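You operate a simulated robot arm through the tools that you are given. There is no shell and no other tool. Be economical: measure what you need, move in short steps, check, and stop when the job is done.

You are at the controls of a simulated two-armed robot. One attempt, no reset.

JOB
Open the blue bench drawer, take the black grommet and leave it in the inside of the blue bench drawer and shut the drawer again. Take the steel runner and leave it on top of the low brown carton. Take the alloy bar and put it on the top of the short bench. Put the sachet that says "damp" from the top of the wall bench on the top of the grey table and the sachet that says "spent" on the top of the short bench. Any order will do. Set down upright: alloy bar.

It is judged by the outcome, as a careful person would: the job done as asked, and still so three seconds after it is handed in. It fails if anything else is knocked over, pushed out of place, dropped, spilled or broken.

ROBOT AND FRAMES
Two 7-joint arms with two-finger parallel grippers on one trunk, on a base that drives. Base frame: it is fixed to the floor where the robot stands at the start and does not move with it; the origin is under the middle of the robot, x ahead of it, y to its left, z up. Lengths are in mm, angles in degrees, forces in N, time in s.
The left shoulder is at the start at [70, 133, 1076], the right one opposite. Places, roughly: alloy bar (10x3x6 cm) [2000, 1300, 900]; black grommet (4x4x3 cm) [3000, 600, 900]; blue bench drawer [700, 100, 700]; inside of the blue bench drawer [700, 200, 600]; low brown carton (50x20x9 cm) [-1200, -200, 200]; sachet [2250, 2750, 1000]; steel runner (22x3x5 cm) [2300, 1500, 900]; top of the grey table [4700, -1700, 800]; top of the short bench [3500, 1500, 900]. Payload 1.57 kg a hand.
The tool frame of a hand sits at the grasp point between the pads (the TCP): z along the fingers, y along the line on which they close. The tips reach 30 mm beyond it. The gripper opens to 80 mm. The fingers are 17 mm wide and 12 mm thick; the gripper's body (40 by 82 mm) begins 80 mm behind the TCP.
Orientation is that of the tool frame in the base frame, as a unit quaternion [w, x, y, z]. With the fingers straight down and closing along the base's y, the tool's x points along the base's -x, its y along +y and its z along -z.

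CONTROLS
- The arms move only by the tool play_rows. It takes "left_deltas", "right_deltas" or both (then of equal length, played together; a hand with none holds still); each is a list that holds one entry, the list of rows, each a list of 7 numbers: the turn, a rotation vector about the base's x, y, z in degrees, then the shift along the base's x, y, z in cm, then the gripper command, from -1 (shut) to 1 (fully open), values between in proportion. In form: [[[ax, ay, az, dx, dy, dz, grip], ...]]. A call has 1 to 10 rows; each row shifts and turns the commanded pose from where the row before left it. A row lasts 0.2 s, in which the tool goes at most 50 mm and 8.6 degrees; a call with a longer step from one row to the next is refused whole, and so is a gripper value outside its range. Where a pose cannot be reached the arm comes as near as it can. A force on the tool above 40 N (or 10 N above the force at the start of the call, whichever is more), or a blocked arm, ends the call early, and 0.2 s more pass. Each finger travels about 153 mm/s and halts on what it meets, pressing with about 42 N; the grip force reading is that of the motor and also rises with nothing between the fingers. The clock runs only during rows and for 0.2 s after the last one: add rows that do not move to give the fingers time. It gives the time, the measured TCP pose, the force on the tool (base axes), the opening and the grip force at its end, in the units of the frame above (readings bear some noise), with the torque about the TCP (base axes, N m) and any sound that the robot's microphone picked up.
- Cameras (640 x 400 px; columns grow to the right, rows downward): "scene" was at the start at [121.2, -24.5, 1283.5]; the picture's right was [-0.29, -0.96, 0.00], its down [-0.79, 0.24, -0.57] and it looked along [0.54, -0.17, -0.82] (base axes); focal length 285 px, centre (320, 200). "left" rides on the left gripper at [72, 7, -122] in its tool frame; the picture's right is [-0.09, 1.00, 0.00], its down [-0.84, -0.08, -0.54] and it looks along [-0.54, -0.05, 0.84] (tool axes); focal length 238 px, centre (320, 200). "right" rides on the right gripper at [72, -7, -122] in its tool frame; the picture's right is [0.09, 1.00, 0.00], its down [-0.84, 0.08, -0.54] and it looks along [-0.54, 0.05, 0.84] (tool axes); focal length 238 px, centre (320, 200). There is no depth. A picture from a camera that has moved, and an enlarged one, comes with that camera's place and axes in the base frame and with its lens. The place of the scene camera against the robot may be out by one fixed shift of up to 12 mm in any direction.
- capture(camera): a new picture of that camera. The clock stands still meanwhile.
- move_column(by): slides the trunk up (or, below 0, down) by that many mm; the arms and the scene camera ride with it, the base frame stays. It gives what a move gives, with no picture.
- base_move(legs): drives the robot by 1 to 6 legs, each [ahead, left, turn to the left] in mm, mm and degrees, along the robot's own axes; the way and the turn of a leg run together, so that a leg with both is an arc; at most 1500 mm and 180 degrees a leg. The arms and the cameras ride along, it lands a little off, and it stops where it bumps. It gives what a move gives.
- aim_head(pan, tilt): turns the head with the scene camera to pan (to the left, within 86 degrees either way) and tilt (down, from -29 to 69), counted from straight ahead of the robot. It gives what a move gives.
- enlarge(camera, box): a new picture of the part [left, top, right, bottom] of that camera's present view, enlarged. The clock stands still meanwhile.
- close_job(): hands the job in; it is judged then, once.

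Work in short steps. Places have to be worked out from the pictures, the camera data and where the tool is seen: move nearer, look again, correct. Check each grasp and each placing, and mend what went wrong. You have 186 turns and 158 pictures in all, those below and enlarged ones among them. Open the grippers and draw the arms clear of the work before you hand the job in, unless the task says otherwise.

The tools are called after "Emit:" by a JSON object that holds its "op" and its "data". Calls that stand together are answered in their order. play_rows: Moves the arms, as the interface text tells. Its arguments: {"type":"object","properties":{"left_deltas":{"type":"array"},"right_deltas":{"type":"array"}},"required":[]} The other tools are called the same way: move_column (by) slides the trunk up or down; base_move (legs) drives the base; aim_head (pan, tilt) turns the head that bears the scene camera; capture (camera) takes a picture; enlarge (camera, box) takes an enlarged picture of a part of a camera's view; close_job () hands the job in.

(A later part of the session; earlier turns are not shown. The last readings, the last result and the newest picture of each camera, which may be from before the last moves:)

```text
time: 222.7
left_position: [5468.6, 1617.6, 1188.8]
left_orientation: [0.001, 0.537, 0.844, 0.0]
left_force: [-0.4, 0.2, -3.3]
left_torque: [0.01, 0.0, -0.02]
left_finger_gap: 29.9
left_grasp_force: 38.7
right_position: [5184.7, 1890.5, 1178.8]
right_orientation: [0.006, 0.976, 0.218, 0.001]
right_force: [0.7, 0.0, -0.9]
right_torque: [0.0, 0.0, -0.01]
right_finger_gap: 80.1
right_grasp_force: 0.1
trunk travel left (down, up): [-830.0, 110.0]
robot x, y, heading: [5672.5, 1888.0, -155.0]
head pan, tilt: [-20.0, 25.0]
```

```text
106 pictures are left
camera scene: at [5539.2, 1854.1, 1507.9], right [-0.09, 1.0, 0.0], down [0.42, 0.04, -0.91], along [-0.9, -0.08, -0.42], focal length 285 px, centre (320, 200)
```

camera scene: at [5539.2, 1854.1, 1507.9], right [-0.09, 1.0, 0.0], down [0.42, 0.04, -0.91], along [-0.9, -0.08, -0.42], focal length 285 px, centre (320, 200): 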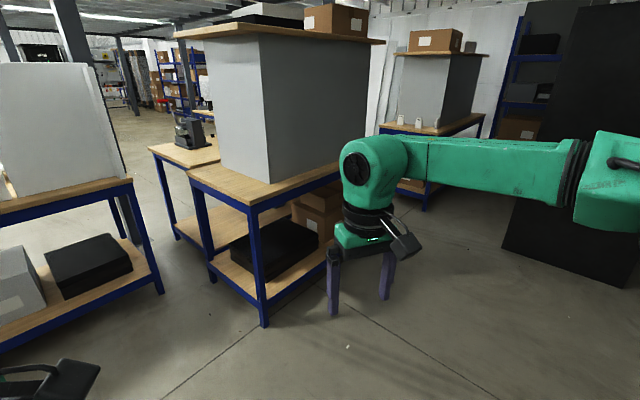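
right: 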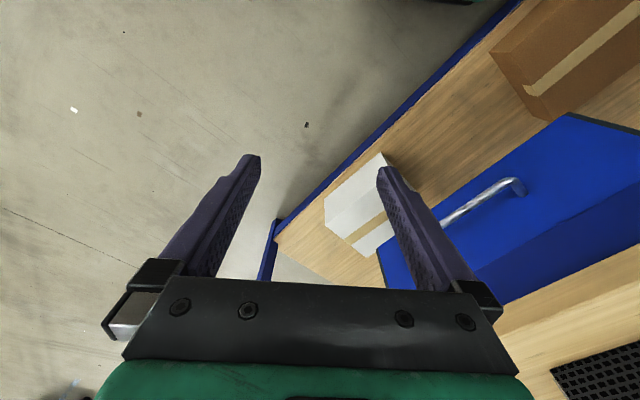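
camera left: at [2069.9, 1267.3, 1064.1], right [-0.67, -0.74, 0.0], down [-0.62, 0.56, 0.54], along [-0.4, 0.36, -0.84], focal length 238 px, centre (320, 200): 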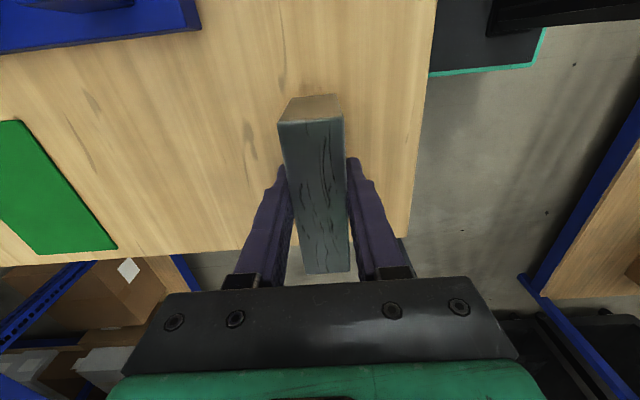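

The short bench's back-right corner has a free strip about 200 mm wide around the cabinet. I retract the right hand and drive to face that corner from behind.

Emit:
{"op": "play_rows", "data": {"right_deltas": [[[0, 0, 0, 4.2, 2.0, 0, 1], [0, 0, 0, 4.2, 2.0, 0, 1], [0, 0, 0, 4.2, 2.0, 0, 1], [0, 0, 0, 4.2, 2.0, 0, 1]]]}}

Emit:
{"op": "base_move", "data": {"legs": [[1091, -613, 0], [0, 0, 28]]}}

Emit:
{"op": "aim_head", "data": {"pan": 20, "tilt": 45}}

Emit:
{"op": "capture", "data": {"camera": "scene"}}

```text
time: 223.7
left_position: [5469.2, 1619.8, 1188.2]
left_orientation: [0.001, 0.536, 0.844, -0.001]
left_force: [0.7, 1.0, -1.9]
left_torque: [-0.04, 0.03, 0.01]
left_finger_gap: 29.7
left_grasp_force: 39.0
right_position: [5355.9, 1971.9, 1179.7]
right_orientation: [0.006, 0.976, 0.218, 0.0]
right_force: [-0.4, 0.7, -0.4]
right_torque: [-0.02, 0.02, -0.01]
right_finger_gap: 79.9
right_grasp_force: 0.1
trunk travel left (down, up): [-830.0, 110.0]
robot x, y, heading: [5676.2, 1886.3, -155.2]
head pan, tilt: [-20.0, 25.0]
```

```text
time: 231.4
left_position: [4368.5, 1630.0, 1188.6]
left_orientation: [0.0, 0.314, 0.95, 0.0]
left_force: [-0.8, -0.6, -3.1]
left_torque: [0.0, 0.02, 0.02]
left_finger_gap: 29.5
left_grasp_force: 39.1
right_position: [4100.3, 1884.7, 1177.9]
right_orientation: [0.005, 0.892, 0.452, 0.002]
right_force: [-1.2, 0.0, 0.3]
right_torque: [-0.02, 0.0, 0.04]
right_finger_gap: 80.1
right_grasp_force: 0.1
trunk travel left (down, up): [-830.0, 110.0]
robot x, y, heading: [4420.3, 1964.0, -126.6]
head pan, tilt: [-20.0, 25.0]
```

```text
time: 232.5
left_position: [4368.7, 1629.5, 1188.7]
left_orientation: [0.001, 0.313, 0.95, -0.001]
left_force: [0.0, -0.8, -3.6]
left_torque: [-0.01, 0.05, -0.01]
left_finger_gap: 29.5
left_grasp_force: 39.5
right_position: [4100.3, 1885.3, 1177.7]
right_orientation: [0.006, 0.892, 0.452, 0.003]
right_force: [0.7, -0.3, 0.8]
right_torque: [-0.03, -0.01, 0.02]
right_finger_gap: 80.2
right_grasp_force: 0.1
trunk travel left (down, up): [-830.0, 110.0]
robot x, y, heading: [4421.0, 1963.0, -126.7]
head pan, tilt: [20.0, 45.0]
```

```text
105 pictures are left
camera scene: at [4369.7, 1841.6, 1477.4], right [-0.96, 0.29, 0.0], down [0.2, 0.68, -0.71], along [-0.2, -0.68, -0.71], focal length 285 px, centre (320, 200)
```

scene: 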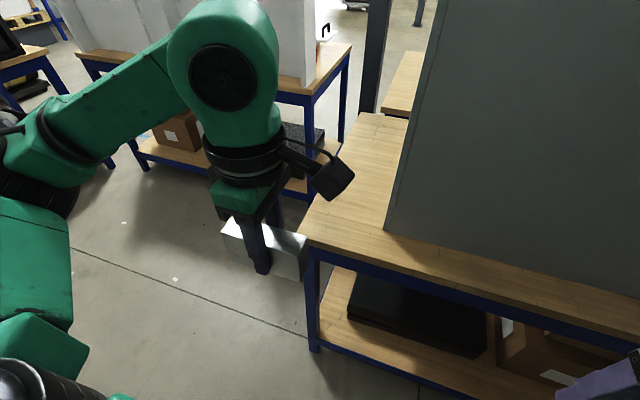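

Corner at ≈(4293,1402), cabinet corner ≈(4077,1443). I drive 150 mm closer and bring the bar over (4203,1404).

Emit:
{"op": "base_move", "data": {"legs": [[150, 0, 0]]}}

Emit:
{"op": "capture", "data": {"camera": "scene"}}

```text
time: 233.8
left_position: [4278.5, 1510.9, 1189.0]
left_orientation: [0.0, 0.313, 0.95, -0.002]
left_force: [-0.1, -0.6, -2.7]
left_torque: [0.01, 0.01, 0.02]
left_finger_gap: 29.7
left_grasp_force: 38.8
right_position: [4012.6, 1765.6, 1179.9]
right_orientation: [0.006, 0.893, 0.451, 0.002]
right_force: [0.2, -0.1, -0.4]
right_torque: [-0.04, 0.03, 0.03]
right_finger_gap: 80.2
right_grasp_force: 0.1
trunk travel left (down, up): [-830.0, 110.0]
robot x, y, heading: [4330.6, 1843.8, -126.6]
head pan, tilt: [20.0, 45.0]
```

```text
104 pictures are left
camera scene: at [4282.1, 1723.5, 1477.7], right [-0.96, 0.29, 0.0], down [0.2, 0.68, -0.71], along [-0.2, -0.68, -0.71], focal length 285 px, centre (320, 200)
```

scene: 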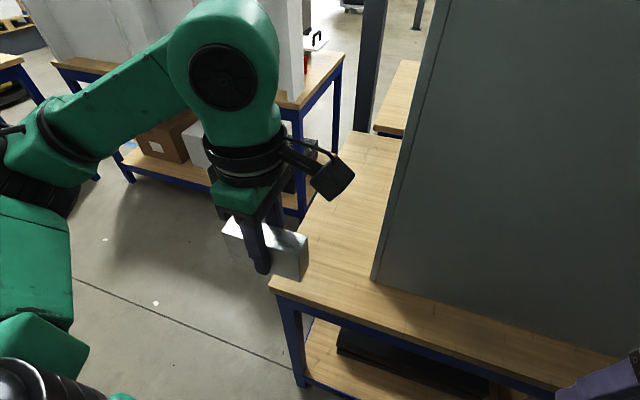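

I shift the bar over the strip and lower part way.

Emit:
{"op": "play_rows", "data": {"left_deltas": [[[0, 0, 0, -2.5, -3.57, 0, -1], [0, 0, 0, -2.5, -3.57, 0, -1], [0, 0, 0, -2.5, -3.57, 0, -1], [0, 0, 0, 0, 0, -4.5, -1], [0, 0, 0, 0, 0, -4.5, -1], [0, 0, 0, 0, 0, -4.5, -1], [0, 0, 0, 0, 0, -4.5, -1], [0, 0, 0, 0, 0, 0, -1]]]}}

Emit:
{"op": "capture", "data": {"camera": "left"}}

Emit:
{"op": "capture", "data": {"camera": "scene"}}

```text
time: 235.6
left_position: [4204.2, 1405.4, 1010.5]
left_orientation: [0.001, 0.313, 0.95, -0.001]
left_force: [0.8, 0.0, -2.8]
left_torque: [0.03, -0.04, -0.02]
left_finger_gap: 29.9
left_grasp_force: 39.2
right_position: [4010.5, 1765.3, 1177.9]
right_orientation: [0.006, 0.892, 0.452, 0.003]
right_force: [0.7, -0.7, -0.4]
right_torque: [-0.03, 0.0, 0.01]
right_finger_gap: 79.8
right_grasp_force: 0.1
trunk travel left (down, up): [-830.0, 110.0]
robot x, y, heading: [4327.8, 1845.2, -126.4]
head pan, tilt: [20.0, 45.0]
```

```text
103 pictures are left
camera left: at [4149.7, 1454.1, 1132.4], right [0.67, 0.75, 0.0], down [0.63, -0.56, 0.54], along [0.4, -0.36, -0.84], focal length 238 px, centre (320, 200)
```

left: 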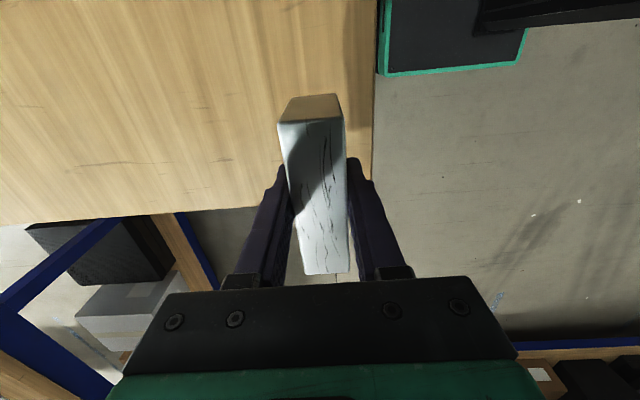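

```text
102 pictures are left
camera scene: at [4280.0, 1720.9, 1477.4], right [-0.96, 0.29, 0.0], down [0.2, 0.68, -0.71], along [-0.2, -0.68, -0.71], focal length 285 px, centre (320, 200)
```

scene: 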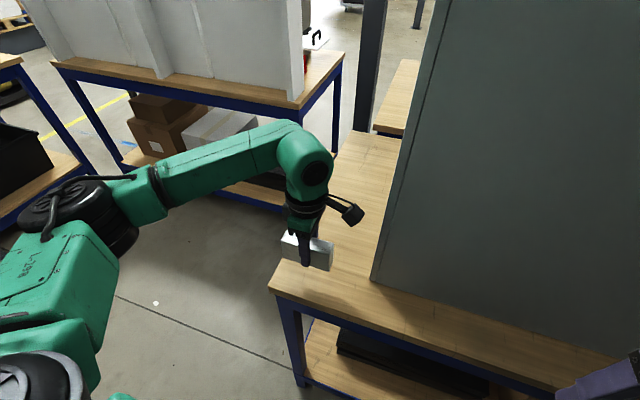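

Placement looks right. I lower to just above the surface, then slowly to contact.

Emit:
{"op": "play_rows", "data": {"left_deltas": [[[0, 0, 0, -0.4, 0.3, -3, -1], [0, 0, 0, 0, 0, -2.5, -1], [0, 0, 0, 0, 0, -0.5, -1], [0, 0, 0, 0, 0, 0, -1]]]}}

Emit:
{"op": "play_rows", "data": {"left_deltas": [[[0, 0, 0, 0, 0, -0.3, -1], [0, 0, 0, 0, 0, -0.3, -1], [0, 0, 0, 0, 0, 0, -1]]]}}

```text
time: 236.6
left_position: [4198.4, 1406.5, 949.6]
left_orientation: [0.001, 0.313, 0.95, -0.002]
left_force: [-1.3, -0.4, -3.7]
left_torque: [0.03, -0.02, 0.02]
left_finger_gap: 29.8
left_grasp_force: 38.8
right_position: [4010.0, 1763.6, 1178.6]
right_orientation: [0.005, 0.892, 0.452, 0.002]
right_force: [-0.2, -0.1, 0.3]
right_torque: [-0.03, 0.01, 0.0]
right_finger_gap: 80.1
right_grasp_force: 0.0
trunk travel left (down, up): [-830.0, 110.0]
robot x, y, heading: [4330.3, 1843.6, -126.7]
head pan, tilt: [20.0, 45.0]
```

```text
time: 237.4
left_position: [4198.9, 1405.7, 942.3]
left_orientation: [0.0, 0.313, 0.95, 0.0]
left_force: [0.1, 0.1, -2.7]
left_torque: [0.03, 0.03, 0.02]
left_finger_gap: 29.7
left_grasp_force: 39.3
right_position: [4009.8, 1764.0, 1178.7]
right_orientation: [0.005, 0.892, 0.452, 0.004]
right_force: [0.1, -0.4, -0.4]
right_torque: [-0.02, -0.01, 0.0]
right_finger_gap: 80.1
right_grasp_force: 0.1
trunk travel left (down, up): [-830.0, 110.0]
robot x, y, heading: [4327.3, 1844.0, -126.6]
head pan, tilt: [20.0, 45.0]
```

No contact yet (force still the bar's weight). I continue in small steps.

Emit:
{"op": "play_rows", "data": {"left_deltas": [[[0, 0, 0, 0, 0, -0.3, -1], [0, 0, 0, 0, 0, -0.3, -1], [0, 0, 0, 0, 0, -0.3, -1], [0, 0, 0, 0, 0, -0.3, -1], [0, 0, 0, 0, 0, 0, -1]]]}}

Emit:
{"op": "capture", "data": {"camera": "left"}}

```text
time: 238.6
left_position: [4197.8, 1407.6, 933.6]
left_orientation: [-0.001, 0.314, 0.95, -0.002]
left_force: [-0.1, -2.2, 30.4]
left_torque: [0.37, -0.17, -0.11]
left_finger_gap: 29.8
left_grasp_force: 39.1
right_position: [4010.9, 1768.4, 1179.4]
right_orientation: [0.006, 0.893, 0.451, 0.002]
right_force: [0.7, -0.3, -0.3]
right_torque: [0.01, 0.0, 0.03]
right_finger_gap: 80.2
right_grasp_force: 0.1
trunk travel left (down, up): [-830.0, 110.0]
robot x, y, heading: [4331.2, 1843.4, -126.4]
head pan, tilt: [20.0, 45.0]
```

```text
101 pictures are left
camera left: at [4144.4, 1457.8, 1054.2], right [0.67, 0.74, 0.0], down [0.63, -0.56, 0.54], along [0.4, -0.37, -0.84], focal length 238 px, centre (320, 200)
```

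left: 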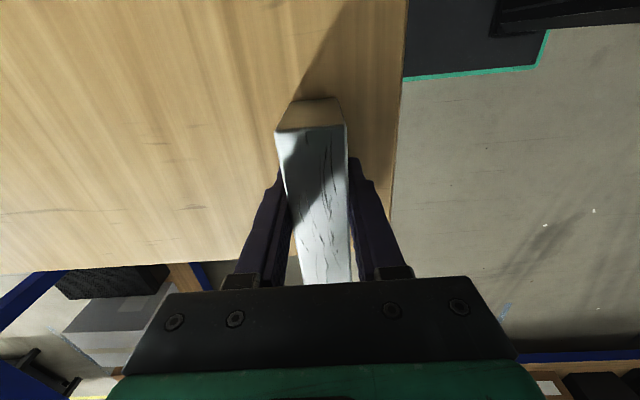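

Contact felt at TCP z≈934. I relieve 2 mm, open, and withdraw upward.

Emit:
{"op": "play_rows", "data": {"left_deltas": [[[0, 0, 0, 0, 0, 0.3, -1], [0, 0, 0, 0, 0, 0, 0.6], [0, 0, 0, 0, 0, 0, 0.6], [0, 0, 0, 0, 0, 2, 0.6], [0, 0, 0, 0, 0, 4, 0.6], [0, 0, 0, 0, 0, 4.5, 0.6], [0, 0, 0, 0, 0, 4.5, 0.6]]]}}

Emit:
{"op": "capture", "data": {"camera": "left"}}

```text
time: 240.2
left_position: [4199.6, 1406.6, 1085.3]
left_orientation: [0.001, 0.314, 0.949, 0.0]
left_force: [0.0, -0.5, -0.8]
left_torque: [0.02, -0.01, 0.02]
left_finger_gap: 63.9
left_grasp_force: 0.1
right_position: [4009.7, 1765.8, 1178.3]
right_orientation: [0.005, 0.892, 0.452, 0.003]
right_force: [0.7, 1.1, 0.1]
right_torque: [-0.02, 0.01, -0.02]
right_finger_gap: 79.9
right_grasp_force: 0.0
trunk travel left (down, up): [-830.0, 110.0]
robot x, y, heading: [4331.8, 1843.3, -126.6]
head pan, tilt: [20.0, 45.0]
```

```text
100 pictures are left
camera left: at [4145.2, 1456.8, 1205.9], right [0.67, 0.75, 0.0], down [0.63, -0.56, 0.54], along [0.41, -0.36, -0.84], focal length 238 px, centre (320, 200)
```

left: 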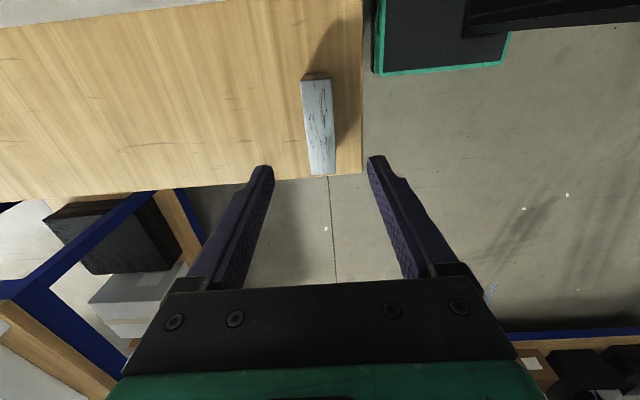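

The bar stands well on the short bench. Now I retract the left hand and drive behind the short bench to the alley by the wall bench.

Emit:
{"op": "play_rows", "data": {"left_deltas": [[[0, 0, 0, 0, 0, 4, 1], [0, 0, 0, 2.4, 3.2, 2, 1], [0, 0, 0, 2.4, 3.2, 2, 1], [0, 0, 0, 2.4, 3.2, 0, 1], [0, 0, 0, 2.4, 3.2, 0, 1], [0, 0, 0, 1.8, 2.4, 0, 1]]]}}

Emit:
{"op": "base_move", "data": {"legs": [[-80, 0, 0], [0, -1480, 0]]}}

Emit:
{"op": "aim_head", "data": {"pan": -40, "tilt": 30}}

Emit:
{"op": "capture", "data": {"camera": "scene"}}

```text
time: 241.6
left_position: [4312.7, 1556.6, 1165.3]
left_orientation: [0.001, 0.313, 0.95, -0.002]
left_force: [0.2, 0.0, -0.4]
left_torque: [0.0, 0.01, 0.03]
left_finger_gap: 80.2
left_grasp_force: 0.1
right_position: [4011.4, 1765.3, 1178.1]
right_orientation: [0.006, 0.892, 0.452, 0.002]
right_force: [-0.1, -0.3, 0.0]
right_torque: [-0.01, 0.01, 0.01]
right_finger_gap: 80.0
right_grasp_force: 0.0
trunk travel left (down, up): [-830.0, 110.0]
robot x, y, heading: [4333.6, 1840.8, -126.4]
head pan, tilt: [20.0, 45.0]
```

```text
time: 249.5
left_position: [3195.8, 2483.5, 1164.7]
left_orientation: [0.001, 0.312, 0.95, 0.0]
left_force: [-0.2, -0.2, 0.4]
left_torque: [-0.02, 0.0, 0.0]
left_finger_gap: 80.2
left_grasp_force: 0.1
right_position: [2893.6, 2692.0, 1178.5]
right_orientation: [0.005, 0.892, 0.453, 0.003]
right_force: [0.0, 1.5, -0.2]
right_torque: [0.01, 0.01, 0.03]
right_finger_gap: 80.1
right_grasp_force: 0.0
trunk travel left (down, up): [-830.0, 110.0]
robot x, y, heading: [3212.2, 2769.4, -126.8]
head pan, tilt: [20.0, 45.0]
```

```text
time: 250.8
left_position: [3194.5, 2482.6, 1164.2]
left_orientation: [0.001, 0.312, 0.95, 0.0]
left_force: [-0.4, 0.1, -0.1]
left_torque: [0.03, -0.02, 0.03]
left_finger_gap: 79.8
left_grasp_force: 0.0
right_position: [2893.2, 2691.8, 1177.8]
right_orientation: [0.006, 0.891, 0.453, 0.002]
right_force: [0.1, 0.5, 0.2]
right_torque: [0.0, 0.03, 0.0]
right_finger_gap: 79.8
right_grasp_force: 0.0
trunk travel left (down, up): [-830.0, 110.0]
robot x, y, heading: [3212.5, 2770.6, -126.6]
head pan, tilt: [-40.0, 30.0]
```

```text
99 pictures are left
camera scene: at [3098.3, 2705.9, 1500.0], right [-0.23, 0.97, 0.0], down [0.49, 0.12, -0.87], along [-0.84, -0.2, -0.5], focal length 285 px, centre (320, 200)
```

scene: 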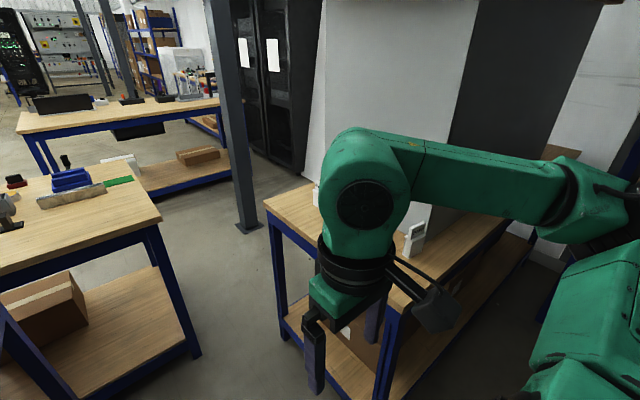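

To avoid the rack with the wide elbows, I shift back along the short bench, turn there to face the wall bench, and then come in.

Emit:
{"op": "base_move", "data": {"legs": [[0, 392, 0], [-60, 0, 0], [0, 0, -90.5]]}}

Emit:
{"op": "base_move", "data": {"legs": [[450, 0, 0], [0, 400, 0]]}}

Emit:
{"op": "aim_head", "data": {"pan": 10, "tilt": 40}}

Emit:
{"op": "capture", "data": {"camera": "scene"}}

```text
time: 257.6
left_position: [3273.5, 2608.2, 1165.0]
left_orientation: [0.001, 0.893, 0.449, -0.001]
left_force: [-0.1, 0.0, -0.9]
left_torque: [0.03, -0.02, -0.01]
left_finger_gap: 80.1
left_grasp_force: 0.1
right_position: [3483.7, 2909.9, 1177.6]
right_orientation: [0.006, 0.95, -0.313, -0.001]
right_force: [-0.7, 0.0, 0.0]
right_torque: [-0.01, -0.02, -0.01]
right_finger_gap: 79.9
right_grasp_force: 0.0
trunk travel left (down, up): [-830.0, 110.0]
robot x, y, heading: [3560.3, 2588.6, 143.3]
head pan, tilt: [-40.0, 30.0]
```

```text
time: 262.5
left_position: [2668.1, 2570.3, 1165.6]
left_orientation: [0.0, 0.893, 0.45, -0.002]
left_force: [0.2, 0.0, -0.3]
left_torque: [-0.01, 0.05, -0.03]
left_finger_gap: 80.2
left_grasp_force: 0.0
right_position: [2878.4, 2872.2, 1178.2]
right_orientation: [0.007, 0.95, -0.312, -0.003]
right_force: [-0.2, 0.7, 0.1]
right_torque: [0.0, 0.03, -0.02]
right_finger_gap: 80.2
right_grasp_force: 0.0
trunk travel left (down, up): [-830.0, 110.0]
robot x, y, heading: [2957.7, 2554.3, 143.2]
head pan, tilt: [-40.0, 30.0]
```

```text
time: 263.7
left_position: [2668.6, 2569.3, 1164.7]
left_orientation: [0.0, 0.893, 0.449, -0.001]
left_force: [0.5, -0.1, 0.3]
left_torque: [0.0, -0.02, 0.01]
left_finger_gap: 80.1
left_grasp_force: 0.0
right_position: [2876.9, 2871.3, 1178.5]
right_orientation: [0.006, 0.95, -0.312, -0.002]
right_force: [1.0, 1.4, 0.0]
right_torque: [0.01, -0.03, -0.02]
right_finger_gap: 80.2
right_grasp_force: 0.0
trunk travel left (down, up): [-830.0, 110.0]
robot x, y, heading: [2955.3, 2547.8, 143.4]
head pan, tilt: [10.0, 40.0]
```

```text
98 pictures are left
camera scene: at [2841.4, 2615.3, 1484.6], right [0.45, 0.89, 0.0], down [0.57, -0.29, -0.77], along [-0.68, 0.34, -0.64], focal length 285 px, centre (320, 200)
```

scene: 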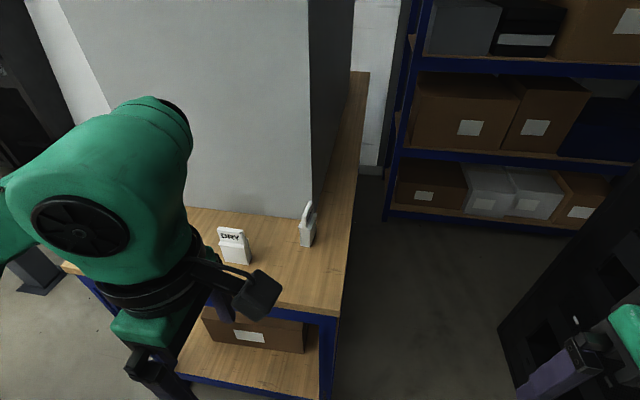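

SPENT, DRY and the third sachet are placed as expected. I strafe further in and move up to the wall bench end.

Emit:
{"op": "base_move", "data": {"legs": [[0, 300, 0], [160, 0, 0]]}}

Emit:
{"op": "aim_head", "data": {"pan": 0, "tilt": 50}}

Emit:
{"op": "capture", "data": {"camera": "scene"}}

Emit:
{"op": "capture", "data": {"camera": "right"}}

Emit:
{"op": "capture", "data": {"camera": "left"}}

```text
time: 266.7
left_position: [2365.3, 2419.0, 1165.4]
left_orientation: [-0.001, 0.894, 0.448, -0.001]
left_force: [-0.4, 0.2, 0.2]
left_torque: [0.02, 0.02, 0.0]
left_finger_gap: 79.9
left_grasp_force: 0.0
right_position: [2576.1, 2718.9, 1179.6]
right_orientation: [0.005, 0.949, -0.314, -0.003]
right_force: [1.2, -0.5, -0.1]
right_torque: [0.01, 0.06, 0.03]
right_finger_gap: 80.2
right_grasp_force: 0.1
trunk travel left (down, up): [-830.0, 110.0]
robot x, y, heading: [2649.5, 2397.7, 143.1]
head pan, tilt: [10.0, 40.0]
```

```text
time: 267.4
left_position: [2362.5, 2420.1, 1165.0]
left_orientation: [0.001, 0.894, 0.447, -0.001]
left_force: [-0.1, -0.1, 0.1]
left_torque: [-0.02, 0.0, -0.04]
left_finger_gap: 80.1
left_grasp_force: 0.0
right_position: [2573.5, 2721.0, 1178.4]
right_orientation: [0.006, 0.95, -0.314, -0.001]
right_force: [-0.2, -0.6, -0.4]
right_torque: [-0.02, -0.03, -0.01]
right_finger_gap: 80.2
right_grasp_force: 0.0
trunk travel left (down, up): [-830.0, 110.0]
robot x, y, heading: [2650.5, 2400.3, 143.0]
head pan, tilt: [0.0, 50.0]
```

```text
97 pictures are left
camera scene: at [2550.5, 2472.9, 1470.5], right [0.6, 0.8, 0.0], down [0.61, -0.46, -0.64], along [-0.51, 0.39, -0.77], focal length 285 px, centre (320, 200)
```

scene: 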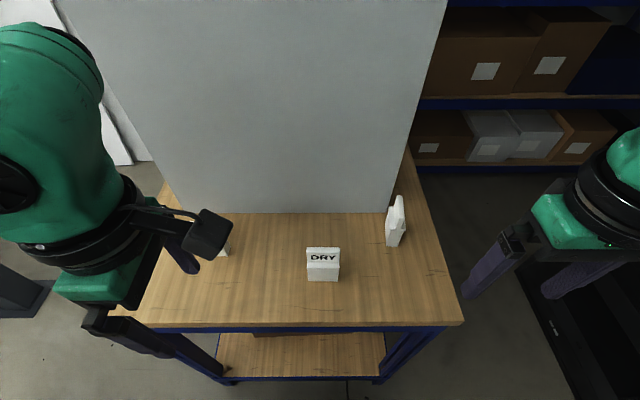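

```text
96 pictures are left
camera right: at [2635.7, 2685.1, 1299.6], right [-0.52, -0.85, 0.01], down [-0.71, 0.44, 0.54], along [-0.47, 0.27, -0.84], focal length 238 px, centre (320, 200)
```

right: 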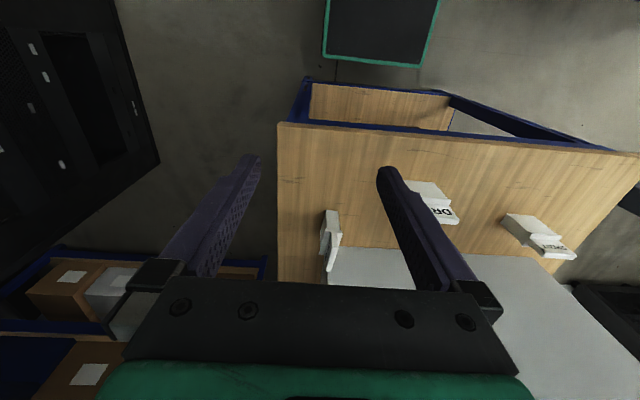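

```text
95 pictures are left
camera left: at [2411.1, 2474.7, 1286.5], right [0.74, -0.67, 0.0], down [-0.56, -0.62, 0.54], along [-0.36, -0.4, -0.84], focal length 238 px, centre (320, 200)
```

left: 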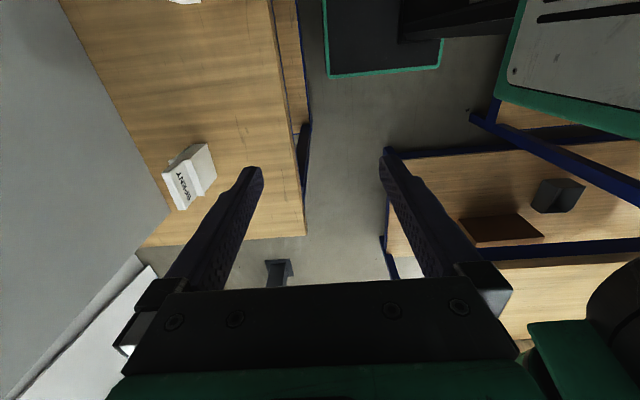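

I enlarge the views of the SPENT and the third sachet to find orientation and sizes.

Emit:
{"op": "enlarge", "data": {"camera": "left", "box": [120, 110, 280, 210]}}

Emit:
{"op": "enlarge", "data": {"camera": "scene", "box": [280, 170, 440, 270]}}

Emit:
{"op": "enlarge", "data": {"camera": "right", "box": [270, 180, 430, 280]}}

```text
4.00 times, centred on (200, 160) of left
camera zoom: at [2411.1, 2474.7, 1286.5], right [0.74, -0.67, 0.0], down [-0.56, -0.62, 0.54], along [-0.36, -0.4, -0.84], focal length 953 px, centre (800, 360)
```

zoom: 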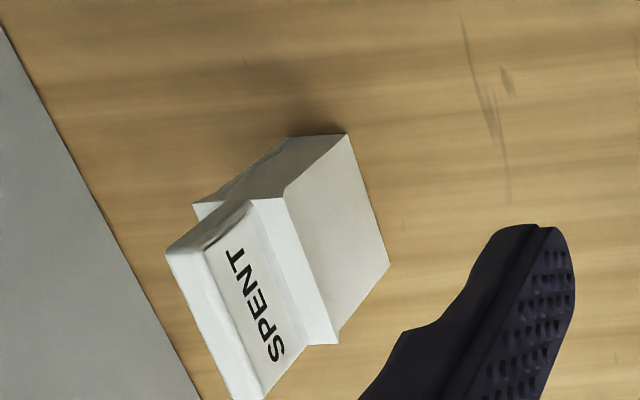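

```text
4.00 times, centred on (360, 220) of scene
camera zoom: at [2550.5, 2472.9, 1470.5], right [0.6, 0.8, 0.0], down [0.61, -0.46, -0.64], along [-0.51, 0.39, -0.77], focal length 1140 px, centre (160, 120)
```

zoom: 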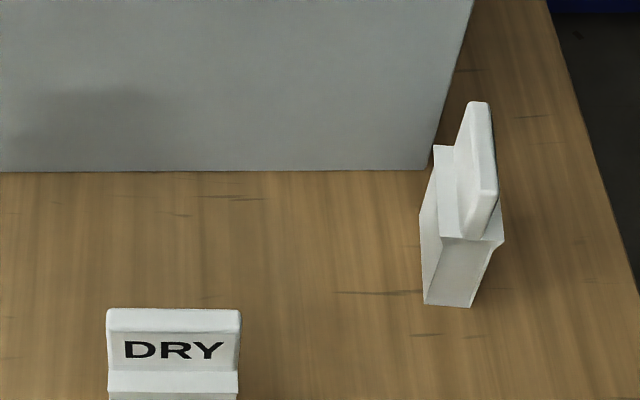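

```text
4.00 times, centred on (350, 230) of right
camera zoom: at [2635.7, 2685.1, 1299.6], right [-0.52, -0.85, 0.01], down [-0.71, 0.44, 0.54], along [-0.47, 0.27, -0.84], focal length 953 px, centre (200, 80)
```

zoom: 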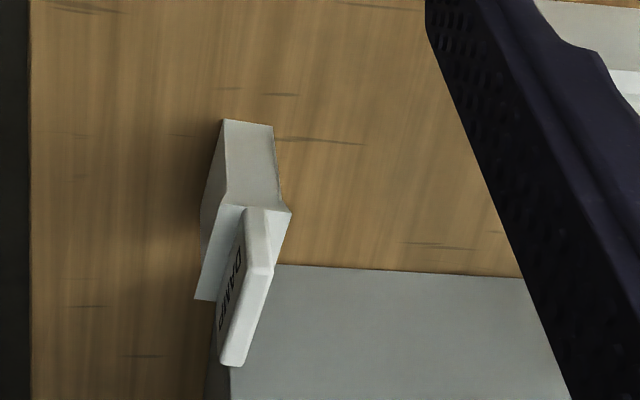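

The third one is DAMP. Each sachet is ~100 mm tall, ~30 mm thick. DAMP is at about (2360,2822), thin along the right gripper's closing line; I bring the right hand over it.

Emit:
{"op": "play_rows", "data": {"right_deltas": [[[0, 0, 0, -4.28, 2.04, -1, 1], [0, 0, 0, -4.28, 2.04, -1, 1], [0, 0, 0, -4.28, 2.04, -1, 1], [0, 0, 0, -4.28, 2.04, -1, 1], [0, 0, 0, -4.28, 2.04, -1, 1], [0, 0, 0, 0, 0, -2, 1], [0, 0, 0, 0, 0, 0, 1]]]}}

Emit:
{"op": "capture", "data": {"camera": "right"}}

Emit:
{"op": "capture", "data": {"camera": "scene"}}

```text
time: 269.1
left_position: [2363.2, 2419.4, 1164.7]
left_orientation: [0.0, 0.894, 0.448, -0.001]
left_force: [-0.1, 0.1, -0.2]
left_torque: [0.01, -0.02, 0.02]
left_finger_gap: 80.2
left_grasp_force: 0.1
right_position: [2360.9, 2820.7, 1107.3]
right_orientation: [0.006, 0.949, -0.314, -0.002]
right_force: [-0.3, -0.2, 0.8]
right_torque: [0.01, -0.01, 0.05]
right_finger_gap: 80.0
right_grasp_force: 0.0
trunk travel left (down, up): [-830.0, 110.0]
robot x, y, heading: [2651.1, 2400.8, 143.0]
head pan, tilt: [0.0, 50.0]
```

```text
91 pictures are left
camera right: at [2423.1, 2784.5, 1228.5], right [-0.52, -0.85, 0.01], down [-0.71, 0.44, 0.54], along [-0.47, 0.27, -0.84], focal length 238 px, centre (320, 200)
```

right: 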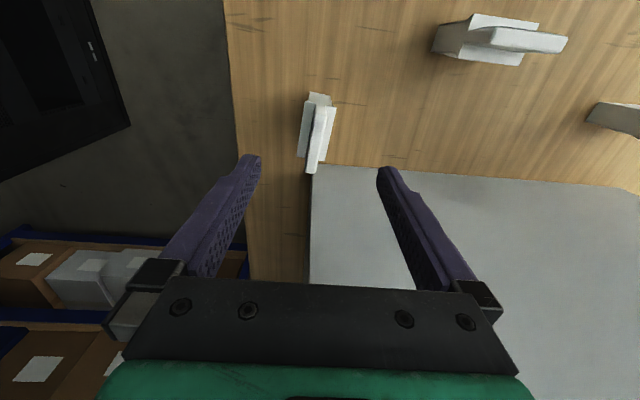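

```text
90 pictures are left
camera scene: at [2551.5, 2471.8, 1470.6], right [0.6, 0.8, 0.0], down [0.61, -0.46, -0.64], along [-0.51, 0.39, -0.77], focal length 285 px, centre (320, 200)
```

scene: 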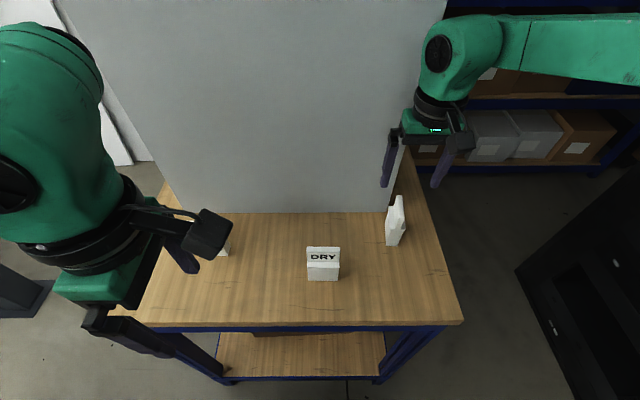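

The sachet is centred between the fingers. I fine-adjust, lower to z≈937 and close.

Emit:
{"op": "play_rows", "data": {"right_deltas": [[[0, 0, -4, -0.6, 0.2, -3, 1], [0, 0, 0, 0, 0, -4.5, 1], [0, 0, 0, 0, 0, -4.5, 1], [0, 0, 0, 0, 0, -3, 1], [0, 0, 0, 0, 0, -2, 1], [0, 0, 0, 0, 0, 0, 1], [0, 0, 0, 0, 0, 0, -0.6], [0, 0, 0, 0, 0, 0, -1], [0, 0, 0, 0, 0, 0, -1]]]}}

Emit:
{"op": "capture", "data": {"camera": "right"}}

```text
time: 271.1
left_position: [2363.3, 2419.4, 1164.7]
left_orientation: [0.0, 0.894, 0.447, 0.0]
left_force: [0.0, -0.5, 0.8]
left_torque: [-0.03, 0.0, 0.0]
left_finger_gap: 79.9
left_grasp_force: 0.1
right_position: [2378.8, 2824.1, 953.1]
right_orientation: [0.005, 0.938, -0.347, -0.002]
right_force: [0.2, -0.4, 0.8]
right_torque: [0.02, 0.0, 0.0]
right_finger_gap: 33.1
right_grasp_force: 41.1
right hand out of reach, approached as far as the arm can: row 4, 5
trunk travel left (down, up): [-830.0, 110.0]
robot x, y, heading: [2652.2, 2400.1, 143.2]
head pan, tilt: [0.0, 50.0]
```

```text
89 pictures are left
camera right: at [2438.9, 2783.9, 1074.0], right [-0.58, -0.82, 0.01], down [-0.68, 0.49, 0.54], along [-0.45, 0.31, -0.84], focal length 238 px, centre (320, 200)
```

right: 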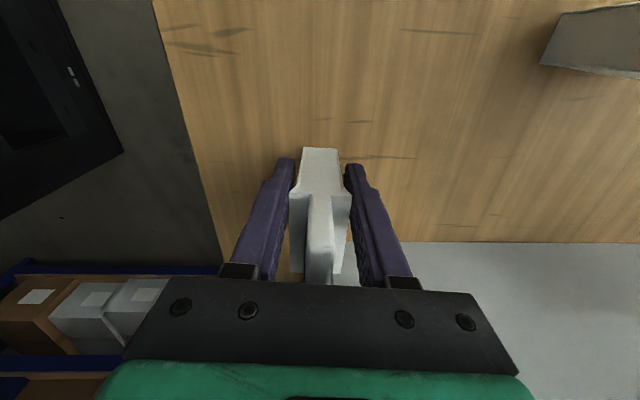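

Gripped (33 mm). I lift gently and check.

Emit:
{"op": "play_rows", "data": {"right_deltas": [[[0, 0, 0, 0, 0, 1, -1], [0, 0, 0, 0, 0, 3, -1], [0, 0, 0, 0.5, -0.4, 4, -1], [0, 0, 0, 1, -0.8, 4, -1], [0, 0, 0, 2, -1.5, 4, -1], [0, 0, 0, 3, -1.5, 3, -1], [0, 0, 0, 3, -1.5, 2, -1]]]}}

Emit:
{"op": "capture", "data": {"camera": "right"}}

```text
time: 272.6
left_position: [2364.7, 2419.4, 1165.9]
left_orientation: [0.0, 0.895, 0.447, -0.002]
left_force: [0.4, -1.4, -0.4]
left_torque: [0.01, 0.0, -0.01]
left_finger_gap: 80.1
left_grasp_force: 0.0
right_position: [2474.4, 2766.0, 1164.9]
right_orientation: [0.005, 0.938, -0.347, -0.004]
right_force: [-0.3, 0.6, -0.2]
right_torque: [0.03, 0.02, 0.0]
right_finger_gap: 33.5
right_grasp_force: 40.8
trunk travel left (down, up): [-830.0, 110.0]
robot x, y, heading: [2651.0, 2400.1, 143.1]
head pan, tilt: [0.0, 50.0]
```

```text
88 pictures are left
camera right: at [2533.9, 2725.7, 1286.6], right [-0.58, -0.82, 0.01], down [-0.68, 0.49, 0.54], along [-0.45, 0.31, -0.84], focal length 238 px, centre (320, 200)
```

right: 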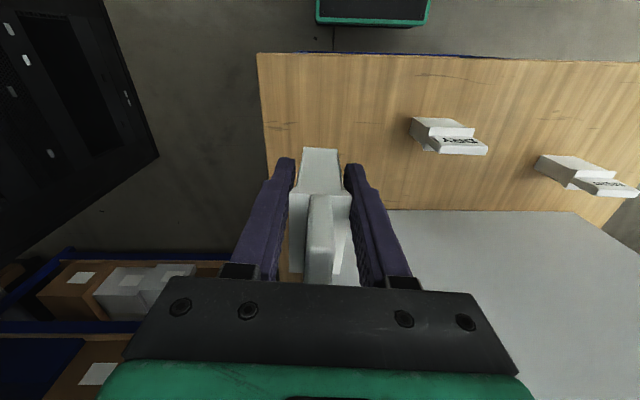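

DAMP is held firmly. SPENT's thin side faces the robot, which suits the left gripper's present turn. I move 40 mm closer and bring the left hand over it.

Emit:
{"op": "base_move", "data": {"legs": [[40, 0, 0]]}}

Emit:
{"op": "play_rows", "data": {"left_deltas": [[[0, 0, 0, -4.6, 1.05, -1, 1], [0, 0, 0, -4.6, 1.05, -1, 1], [0, 0, 0, -4.6, 1.05, -1.5, 1], [0, 0, 0, -4.6, 1.05, -1.5, 1], [0, 0, 0, 0, 0, -1, 1], [0, 0, 0, 0, 0, 0, 1]]]}}

Emit:
{"op": "capture", "data": {"camera": "left"}}

```text
time: 273.5
left_position: [2336.8, 2440.1, 1166.1]
left_orientation: [-0.004, 0.894, 0.447, -0.002]
left_force: [1.1, -1.0, 1.3]
left_torque: [0.08, 0.05, 0.0]
left_finger_gap: 80.2
left_grasp_force: 0.2
right_position: [2445.1, 2786.3, 1167.7]
right_orientation: [0.004, 0.938, -0.346, -0.005]
right_force: [-0.1, -0.6, 0.6]
right_torque: [0.04, 0.05, -0.03]
right_finger_gap: 33.2
right_grasp_force: 40.9
trunk travel left (down, up): [-830.0, 110.0]
robot x, y, heading: [2615.9, 2423.1, 143.2]
head pan, tilt: [0.0, 50.0]
```

```text
time: 274.9
left_position: [2145.6, 2483.3, 1108.0]
left_orientation: [-0.001, 0.894, 0.448, -0.001]
left_force: [0.9, -0.9, 0.5]
left_torque: [-0.02, 0.01, -0.03]
left_finger_gap: 80.1
left_grasp_force: 0.1
right_position: [2440.2, 2791.1, 1164.2]
right_orientation: [0.006, 0.938, -0.347, -0.002]
right_force: [1.1, -0.4, -0.6]
right_torque: [-0.01, -0.02, 0.02]
right_finger_gap: 33.1
right_grasp_force: 41.2
trunk travel left (down, up): [-830.0, 110.0]
robot x, y, heading: [2619.8, 2424.0, 143.2]
head pan, tilt: [0.0, 50.0]
```

```text
87 pictures are left
camera left: at [2194.0, 2539.3, 1228.6], right [0.74, -0.67, 0.0], down [-0.56, -0.62, 0.54], along [-0.36, -0.4, -0.84], focal length 238 px, centre (320, 200)
```

left: 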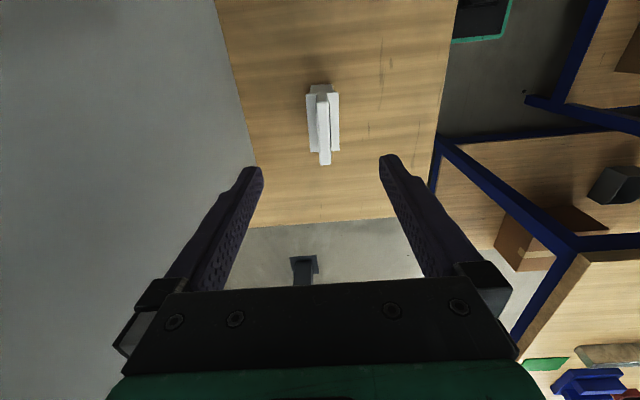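

Centred. I lower and close the left gripper on SPENT.

Emit:
{"op": "play_rows", "data": {"left_deltas": [[[0, 0, -2, 0.3, 0.2, -3, 1], [0, 0, 0, 0, 0, -4.5, 1], [0, 0, 0, 0, 0, -4.5, 1], [0, 0, 0, 0, 0, -3, 1], [0, 0, 0, 0, 0, -1.7, 1], [0, 0, 0, 0, 0, 0, 1], [0, 0, 0, 0, 0, 0, -0.6], [0, 0, 0, 0, 0, 0, -1], [0, 0, 0, 0, 0, 0, -1]]]}}

Emit:
{"op": "capture", "data": {"camera": "left"}}

```text
time: 276.9
left_position: [2149.9, 2484.8, 938.9]
left_orientation: [0.0, 0.902, 0.432, 0.0]
left_force: [-0.5, -0.3, 0.3]
left_torque: [0.0, 0.02, -0.02]
left_finger_gap: 33.1
left_grasp_force: 41.3
right_position: [2439.9, 2790.8, 1165.7]
right_orientation: [0.005, 0.938, -0.346, -0.002]
right_force: [-0.1, 1.2, -0.6]
right_torque: [-0.04, 0.02, -0.03]
right_finger_gap: 33.2
right_grasp_force: 41.1
trunk travel left (down, up): [-830.0, 110.0]
robot x, y, heading: [2617.1, 2420.7, 143.1]
head pan, tilt: [0.0, 50.0]
```

```text
86 pictures are left
camera left: at [2200.4, 2537.4, 1060.5], right [0.72, -0.7, 0.0], down [-0.58, -0.6, 0.54], along [-0.38, -0.39, -0.84], focal length 238 px, centre (320, 200)
```

left: 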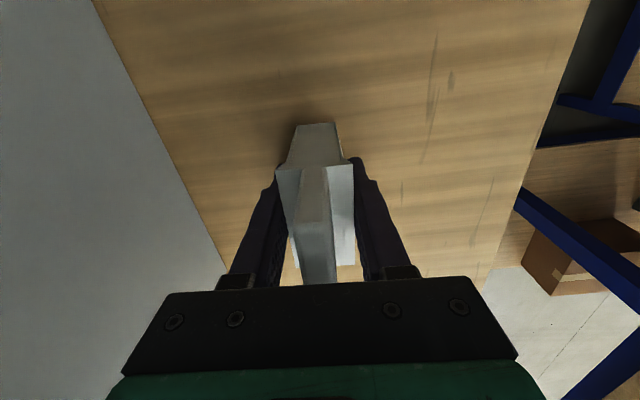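

SPENT gripped. I lift it straight up, then retrace my way out of the alley.

Emit:
{"op": "play_rows", "data": {"left_deltas": [[[0, 0, 0, 0, 0, 1, -1], [0, 0, 0, 0, 0, 3, -1], [0, 0, 0, 0, 0, 4, -1], [0, 0, 0, 0, 0, 4.5, -1], [0, 0, 0, 0, 0, 4.5, -1], [0, 0, 0, 3, -1.5, 3, -1], [0, 0, 0, 3.5, -1.5, 2, -1], [0, 0, 0, 3.5, -1.5, 0, -1], [0, 0, 0, 3.5, -1.5, 0, -1]]]}}

Emit:
{"op": "base_move", "data": {"legs": [[-200, 0, 0], [0, -690, 0]]}}

Emit:
{"op": "base_move", "data": {"legs": [[-440, 0, 0], [0, 0, 90]]}}

Emit:
{"op": "aim_head", "data": {"pan": 10, "tilt": 40}}

Emit:
{"op": "capture", "data": {"camera": "scene"}}

```text
time: 278.9
left_position: [2285.2, 2426.7, 1159.7]
left_orientation: [0.0, 0.902, 0.432, -0.002]
left_force: [-0.4, -0.6, 0.1]
left_torque: [0.03, 0.01, 0.0]
left_finger_gap: 33.3
left_grasp_force: 41.3
right_position: [2440.1, 2789.2, 1165.6]
right_orientation: [0.006, 0.938, -0.346, -0.002]
right_force: [-0.1, 0.3, -0.6]
right_torque: [-0.03, 0.0, -0.01]
right_finger_gap: 33.0
right_grasp_force: 41.2
trunk travel left (down, up): [-830.0, 110.0]
robot x, y, heading: [2614.5, 2424.0, 142.9]
head pan, tilt: [0.0, 50.0]
```

```text
time: 283.9
left_position: [2860.0, 2858.4, 1158.6]
left_orientation: [0.001, 0.901, 0.434, -0.001]
left_force: [-0.2, 0.7, -0.1]
left_torque: [-0.01, 0.02, -0.01]
left_finger_gap: 33.3
left_grasp_force: 40.9
right_position: [3013.2, 3222.0, 1164.9]
right_orientation: [0.006, 0.938, -0.346, -0.002]
right_force: [0.2, 0.0, -0.5]
right_torque: [-0.04, -0.01, -0.02]
right_finger_gap: 33.1
right_grasp_force: 41.1
trunk travel left (down, up): [-830.0, 110.0]
robot x, y, heading: [3195.5, 2854.2, 143.3]
head pan, tilt: [0.0, 50.0]
```

```text
time: 290.5
left_position: [3553.4, 2253.5, 1159.9]
left_orientation: [0.001, 0.326, 0.945, 0.0]
left_force: [1.4, -0.4, -1.0]
left_torque: [0.02, 0.02, 0.02]
left_finger_gap: 33.1
left_grasp_force: 41.2
right_position: [3188.8, 2404.5, 1164.2]
right_orientation: [0.005, 0.906, 0.423, 0.003]
right_force: [0.2, 0.5, -0.4]
right_torque: [0.02, -0.04, 0.05]
right_finger_gap: 33.2
right_grasp_force: 41.1
trunk travel left (down, up): [-830.0, 110.0]
robot x, y, heading: [3550.4, 2586.0, -126.1]
head pan, tilt: [0.0, 50.0]
```

```text
time: 291.2
left_position: [3551.8, 2253.4, 1159.2]
left_orientation: [0.001, 0.326, 0.946, 0.0]
left_force: [0.4, -0.8, -0.4]
left_torque: [-0.01, -0.02, 0.01]
left_finger_gap: 33.1
left_grasp_force: 41.5
right_position: [3189.0, 2403.5, 1166.3]
right_orientation: [0.005, 0.906, 0.424, 0.002]
right_force: [0.0, 0.7, -0.7]
right_torque: [0.02, -0.03, 0.0]
right_finger_gap: 33.0
right_grasp_force: 41.2
trunk travel left (down, up): [-830.0, 110.0]
robot x, y, heading: [3555.3, 2588.8, -126.2]
head pan, tilt: [10.0, 40.0]
```

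```text
85 pictures are left
camera scene: at [3488.2, 2466.4, 1484.6], right [-0.9, 0.44, 0.0], down [0.28, 0.58, -0.77], along [-0.34, -0.69, -0.64], focal length 285 px, centre (320, 200)
```

scene: 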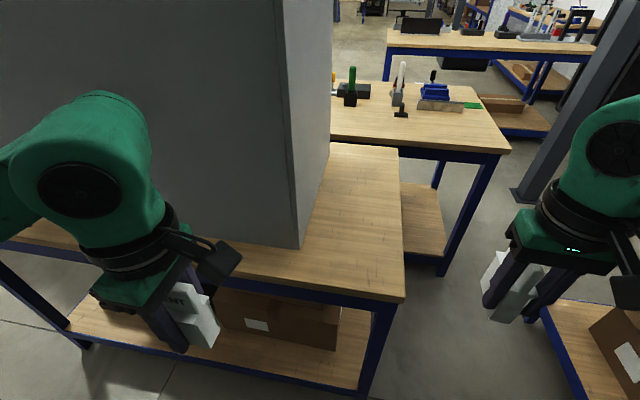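

The left strip of the short bench is free: corner ≈(3157,2230), cabinet from s≈1458. I shift right and forward, then bring SPENT over (3214,2102).

Emit:
{"op": "base_move", "data": {"legs": [[0, -165, 0], [160, 0, 0]]}}

Emit:
{"op": "capture", "data": {"camera": "scene"}}

```text
time: 293.6
left_position: [3331.2, 2223.3, 1160.6]
left_orientation: [0.001, 0.325, 0.946, -0.002]
left_force: [-0.4, -0.4, -0.7]
left_torque: [-0.02, -0.02, 0.0]
left_finger_gap: 33.1
left_grasp_force: 40.9
right_position: [2966.0, 2373.2, 1165.7]
right_orientation: [0.006, 0.905, 0.425, 0.001]
right_force: [0.8, -0.6, -1.2]
right_torque: [-0.01, 0.03, 0.03]
right_finger_gap: 33.2
right_grasp_force: 41.4
trunk travel left (down, up): [-830.0, 110.0]
robot x, y, heading: [3327.2, 2554.7, -125.7]
head pan, tilt: [10.0, 40.0]
```

```text
84 pictures are left
camera scene: at [3266.7, 2437.7, 1485.0], right [-0.9, 0.44, 0.0], down [0.28, 0.58, -0.77], along [-0.34, -0.69, -0.64], focal length 285 px, centre (320, 200)
```

scene: 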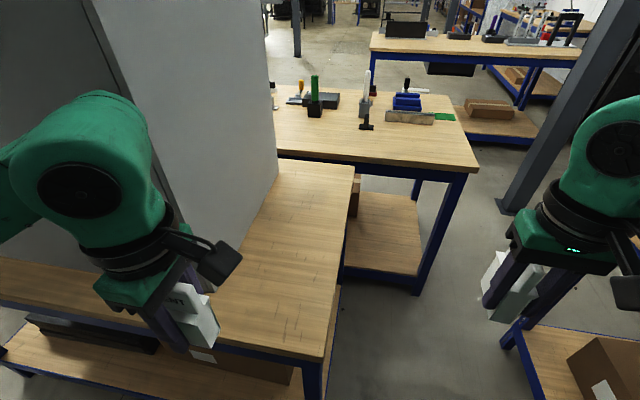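

Corner confirmed. I move the sachet over the strip and lower.

Emit:
{"op": "play_rows", "data": {"left_deltas": [[[0, 0, 0, -2.93, -3.03, 0, -1], [0, 0, 0, -2.93, -3.03, 0, -1], [0, 0, 0, -2.93, -3.03, 0, -1], [0, 0, 0, -2.93, -3.03, 0, -1], [0, 0, 0, 0, 0, -4.5, -1], [0, 0, 0, 0, 0, -4.5, -1], [0, 0, 0, 0, 0, -4.5, -1], [0, 0, 0, 0, 0, -4.5, -1], [0, 0, 0, 0, 0, -2.5, -1], [0, 0, 0, 0, 0, 0, -1]]]}}

Emit:
{"op": "capture", "data": {"camera": "left"}}

Emit:
{"op": "capture", "data": {"camera": "scene"}}

```text
time: 295.9
left_position: [3213.8, 2100.7, 955.0]
left_orientation: [0.0, 0.324, 0.946, 0.0]
left_force: [0.5, 0.4, 0.1]
left_torque: [0.04, 0.0, -0.01]
left_finger_gap: 33.2
left_grasp_force: 41.3
right_position: [2966.0, 2371.9, 1164.8]
right_orientation: [0.006, 0.905, 0.425, 0.003]
right_force: [0.7, 0.7, -1.4]
right_torque: [0.01, 0.03, -0.01]
right_finger_gap: 33.2
right_grasp_force: 40.8
trunk travel left (down, up): [-830.0, 110.0]
robot x, y, heading: [3330.4, 2556.8, -126.0]
head pan, tilt: [10.0, 40.0]
```

```text
83 pictures are left
camera left: at [3159.8, 2151.4, 1076.6], right [0.68, 0.73, 0.0], down [0.61, -0.57, 0.54], along [0.4, -0.37, -0.84], focal length 238 px, centre (320, 200)
```

left: 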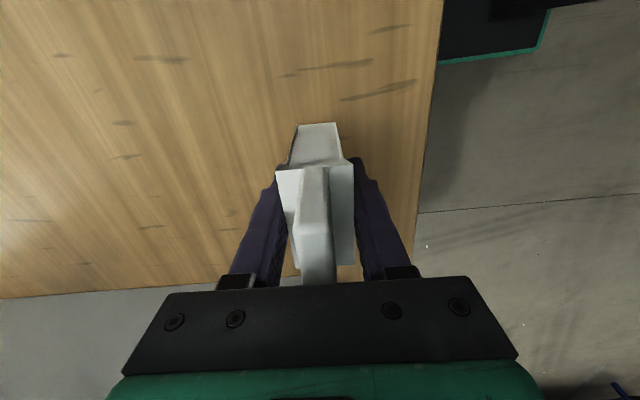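

```text
82 pictures are left
camera scene: at [3264.3, 2434.5, 1484.6], right [-0.9, 0.44, 0.0], down [0.28, 0.58, -0.77], along [-0.34, -0.69, -0.64], focal length 285 px, centre (320, 200)
```

scene: 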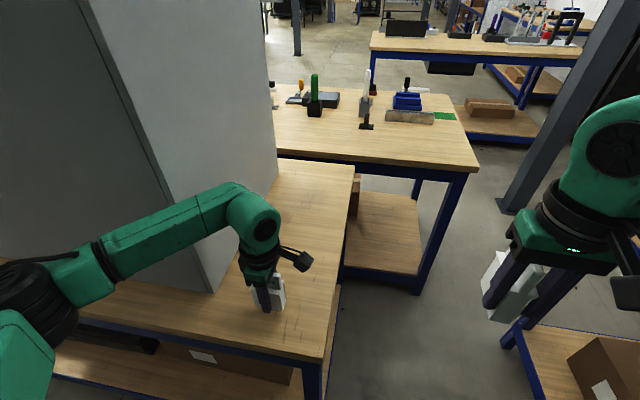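

Good position. I lower slowly to contact.

Emit:
{"op": "play_rows", "data": {"left_deltas": [[[0, 0, 0, 0, 0, -0.5, -1], [0, 0, 0, 0, 0, -0.4, -1], [0, 0, 0, 0, 0, -0.3, -1], [0, 0, 0, 0, 0, -0.3, -1], [0, 0, 0, 0, 0, -0.3, -1], [0, 0, 0, 0, 0, -0.3, -1], [0, 0, 0, 0, 0, -0.3, -1], [0, 0, 0, 0, 0, -0.3, -1], [0, 0, 0, 0, 0, 0, -1]]]}}

```text
time: 297.4
left_position: [3212.5, 2101.0, 937.8]
left_orientation: [-0.003, 0.323, 0.946, -0.006]
left_force: [6.4, 4.4, 20.4]
left_torque: [0.32, -0.62, 0.08]
left_finger_gap: 33.1
left_grasp_force: 41.3
right_position: [2966.0, 2373.9, 1166.1]
right_orientation: [0.006, 0.905, 0.426, 0.001]
right_force: [-0.1, -0.1, -0.5]
right_torque: [0.03, -0.01, 0.0]
right_finger_gap: 33.4
right_grasp_force: 41.0
trunk travel left (down, up): [-830.0, 110.0]
robot x, y, heading: [3330.2, 2557.3, -125.8]
head pan, tilt: [10.0, 40.0]
stopped in row 7 (left hand): the force on the tool passed its limit at 42 N (the readings are from after the stop); the commanded pose is now the measured one
```

Contact. I relieve 2 mm, open and lift away.

Emit:
{"op": "play_rows", "data": {"left_deltas": [[[0, 0, 0, 0, 0, 0.2, -1], [0, 0, 0, 0, 0, 0, 0.5], [0, 0, 0, 0, 0, 0, 0.8], [0, 0, 0, 0, 0, 1, 0.8], [0, 0, 0, 0, 0, 4, 0.8], [0, 0, 0, 0, 0, 4.5, 0.8], [0, 0, 0, 0, 0, 4.5, 0.8], [0, 0, 0, 0, 0, 4.5, 0.8], [0, 0, 0, 2.5, 3.2, 2, 1], [0, 0, 0, 2.5, 3.2, 0, 1]]]}}

Emit:
{"op": "capture", "data": {"camera": "scene"}}

```text
time: 299.6
left_position: [3266.5, 2164.4, 1140.6]
left_orientation: [-0.002, 0.324, 0.946, -0.005]
left_force: [0.3, 1.0, 0.3]
left_torque: [-0.02, 0.04, 0.01]
left_finger_gap: 79.9
left_grasp_force: 0.0
right_position: [2966.6, 2372.6, 1166.1]
right_orientation: [0.004, 0.905, 0.425, 0.002]
right_force: [-0.3, -0.2, -0.8]
right_torque: [0.03, 0.0, 0.0]
right_finger_gap: 33.4
right_grasp_force: 41.3
trunk travel left (down, up): [-830.0, 110.0]
robot x, y, heading: [3328.4, 2554.8, -126.1]
head pan, tilt: [10.0, 40.0]
```

```text
81 pictures are left
camera scene: at [3267.0, 2436.1, 1484.9], right [-0.9, 0.44, 0.0], down [0.28, 0.58, -0.77], along [-0.34, -0.69, -0.64], focal length 285 px, centre (320, 200)
```

scene: 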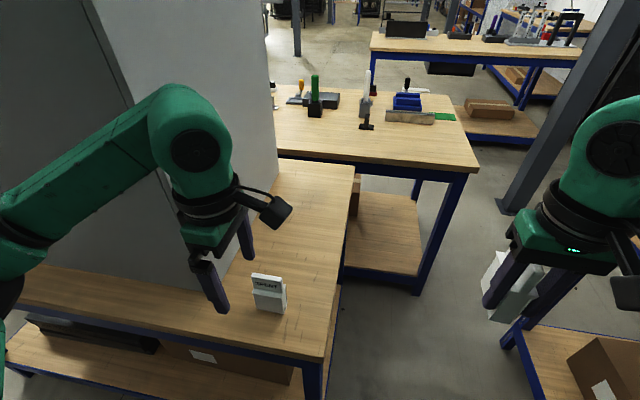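

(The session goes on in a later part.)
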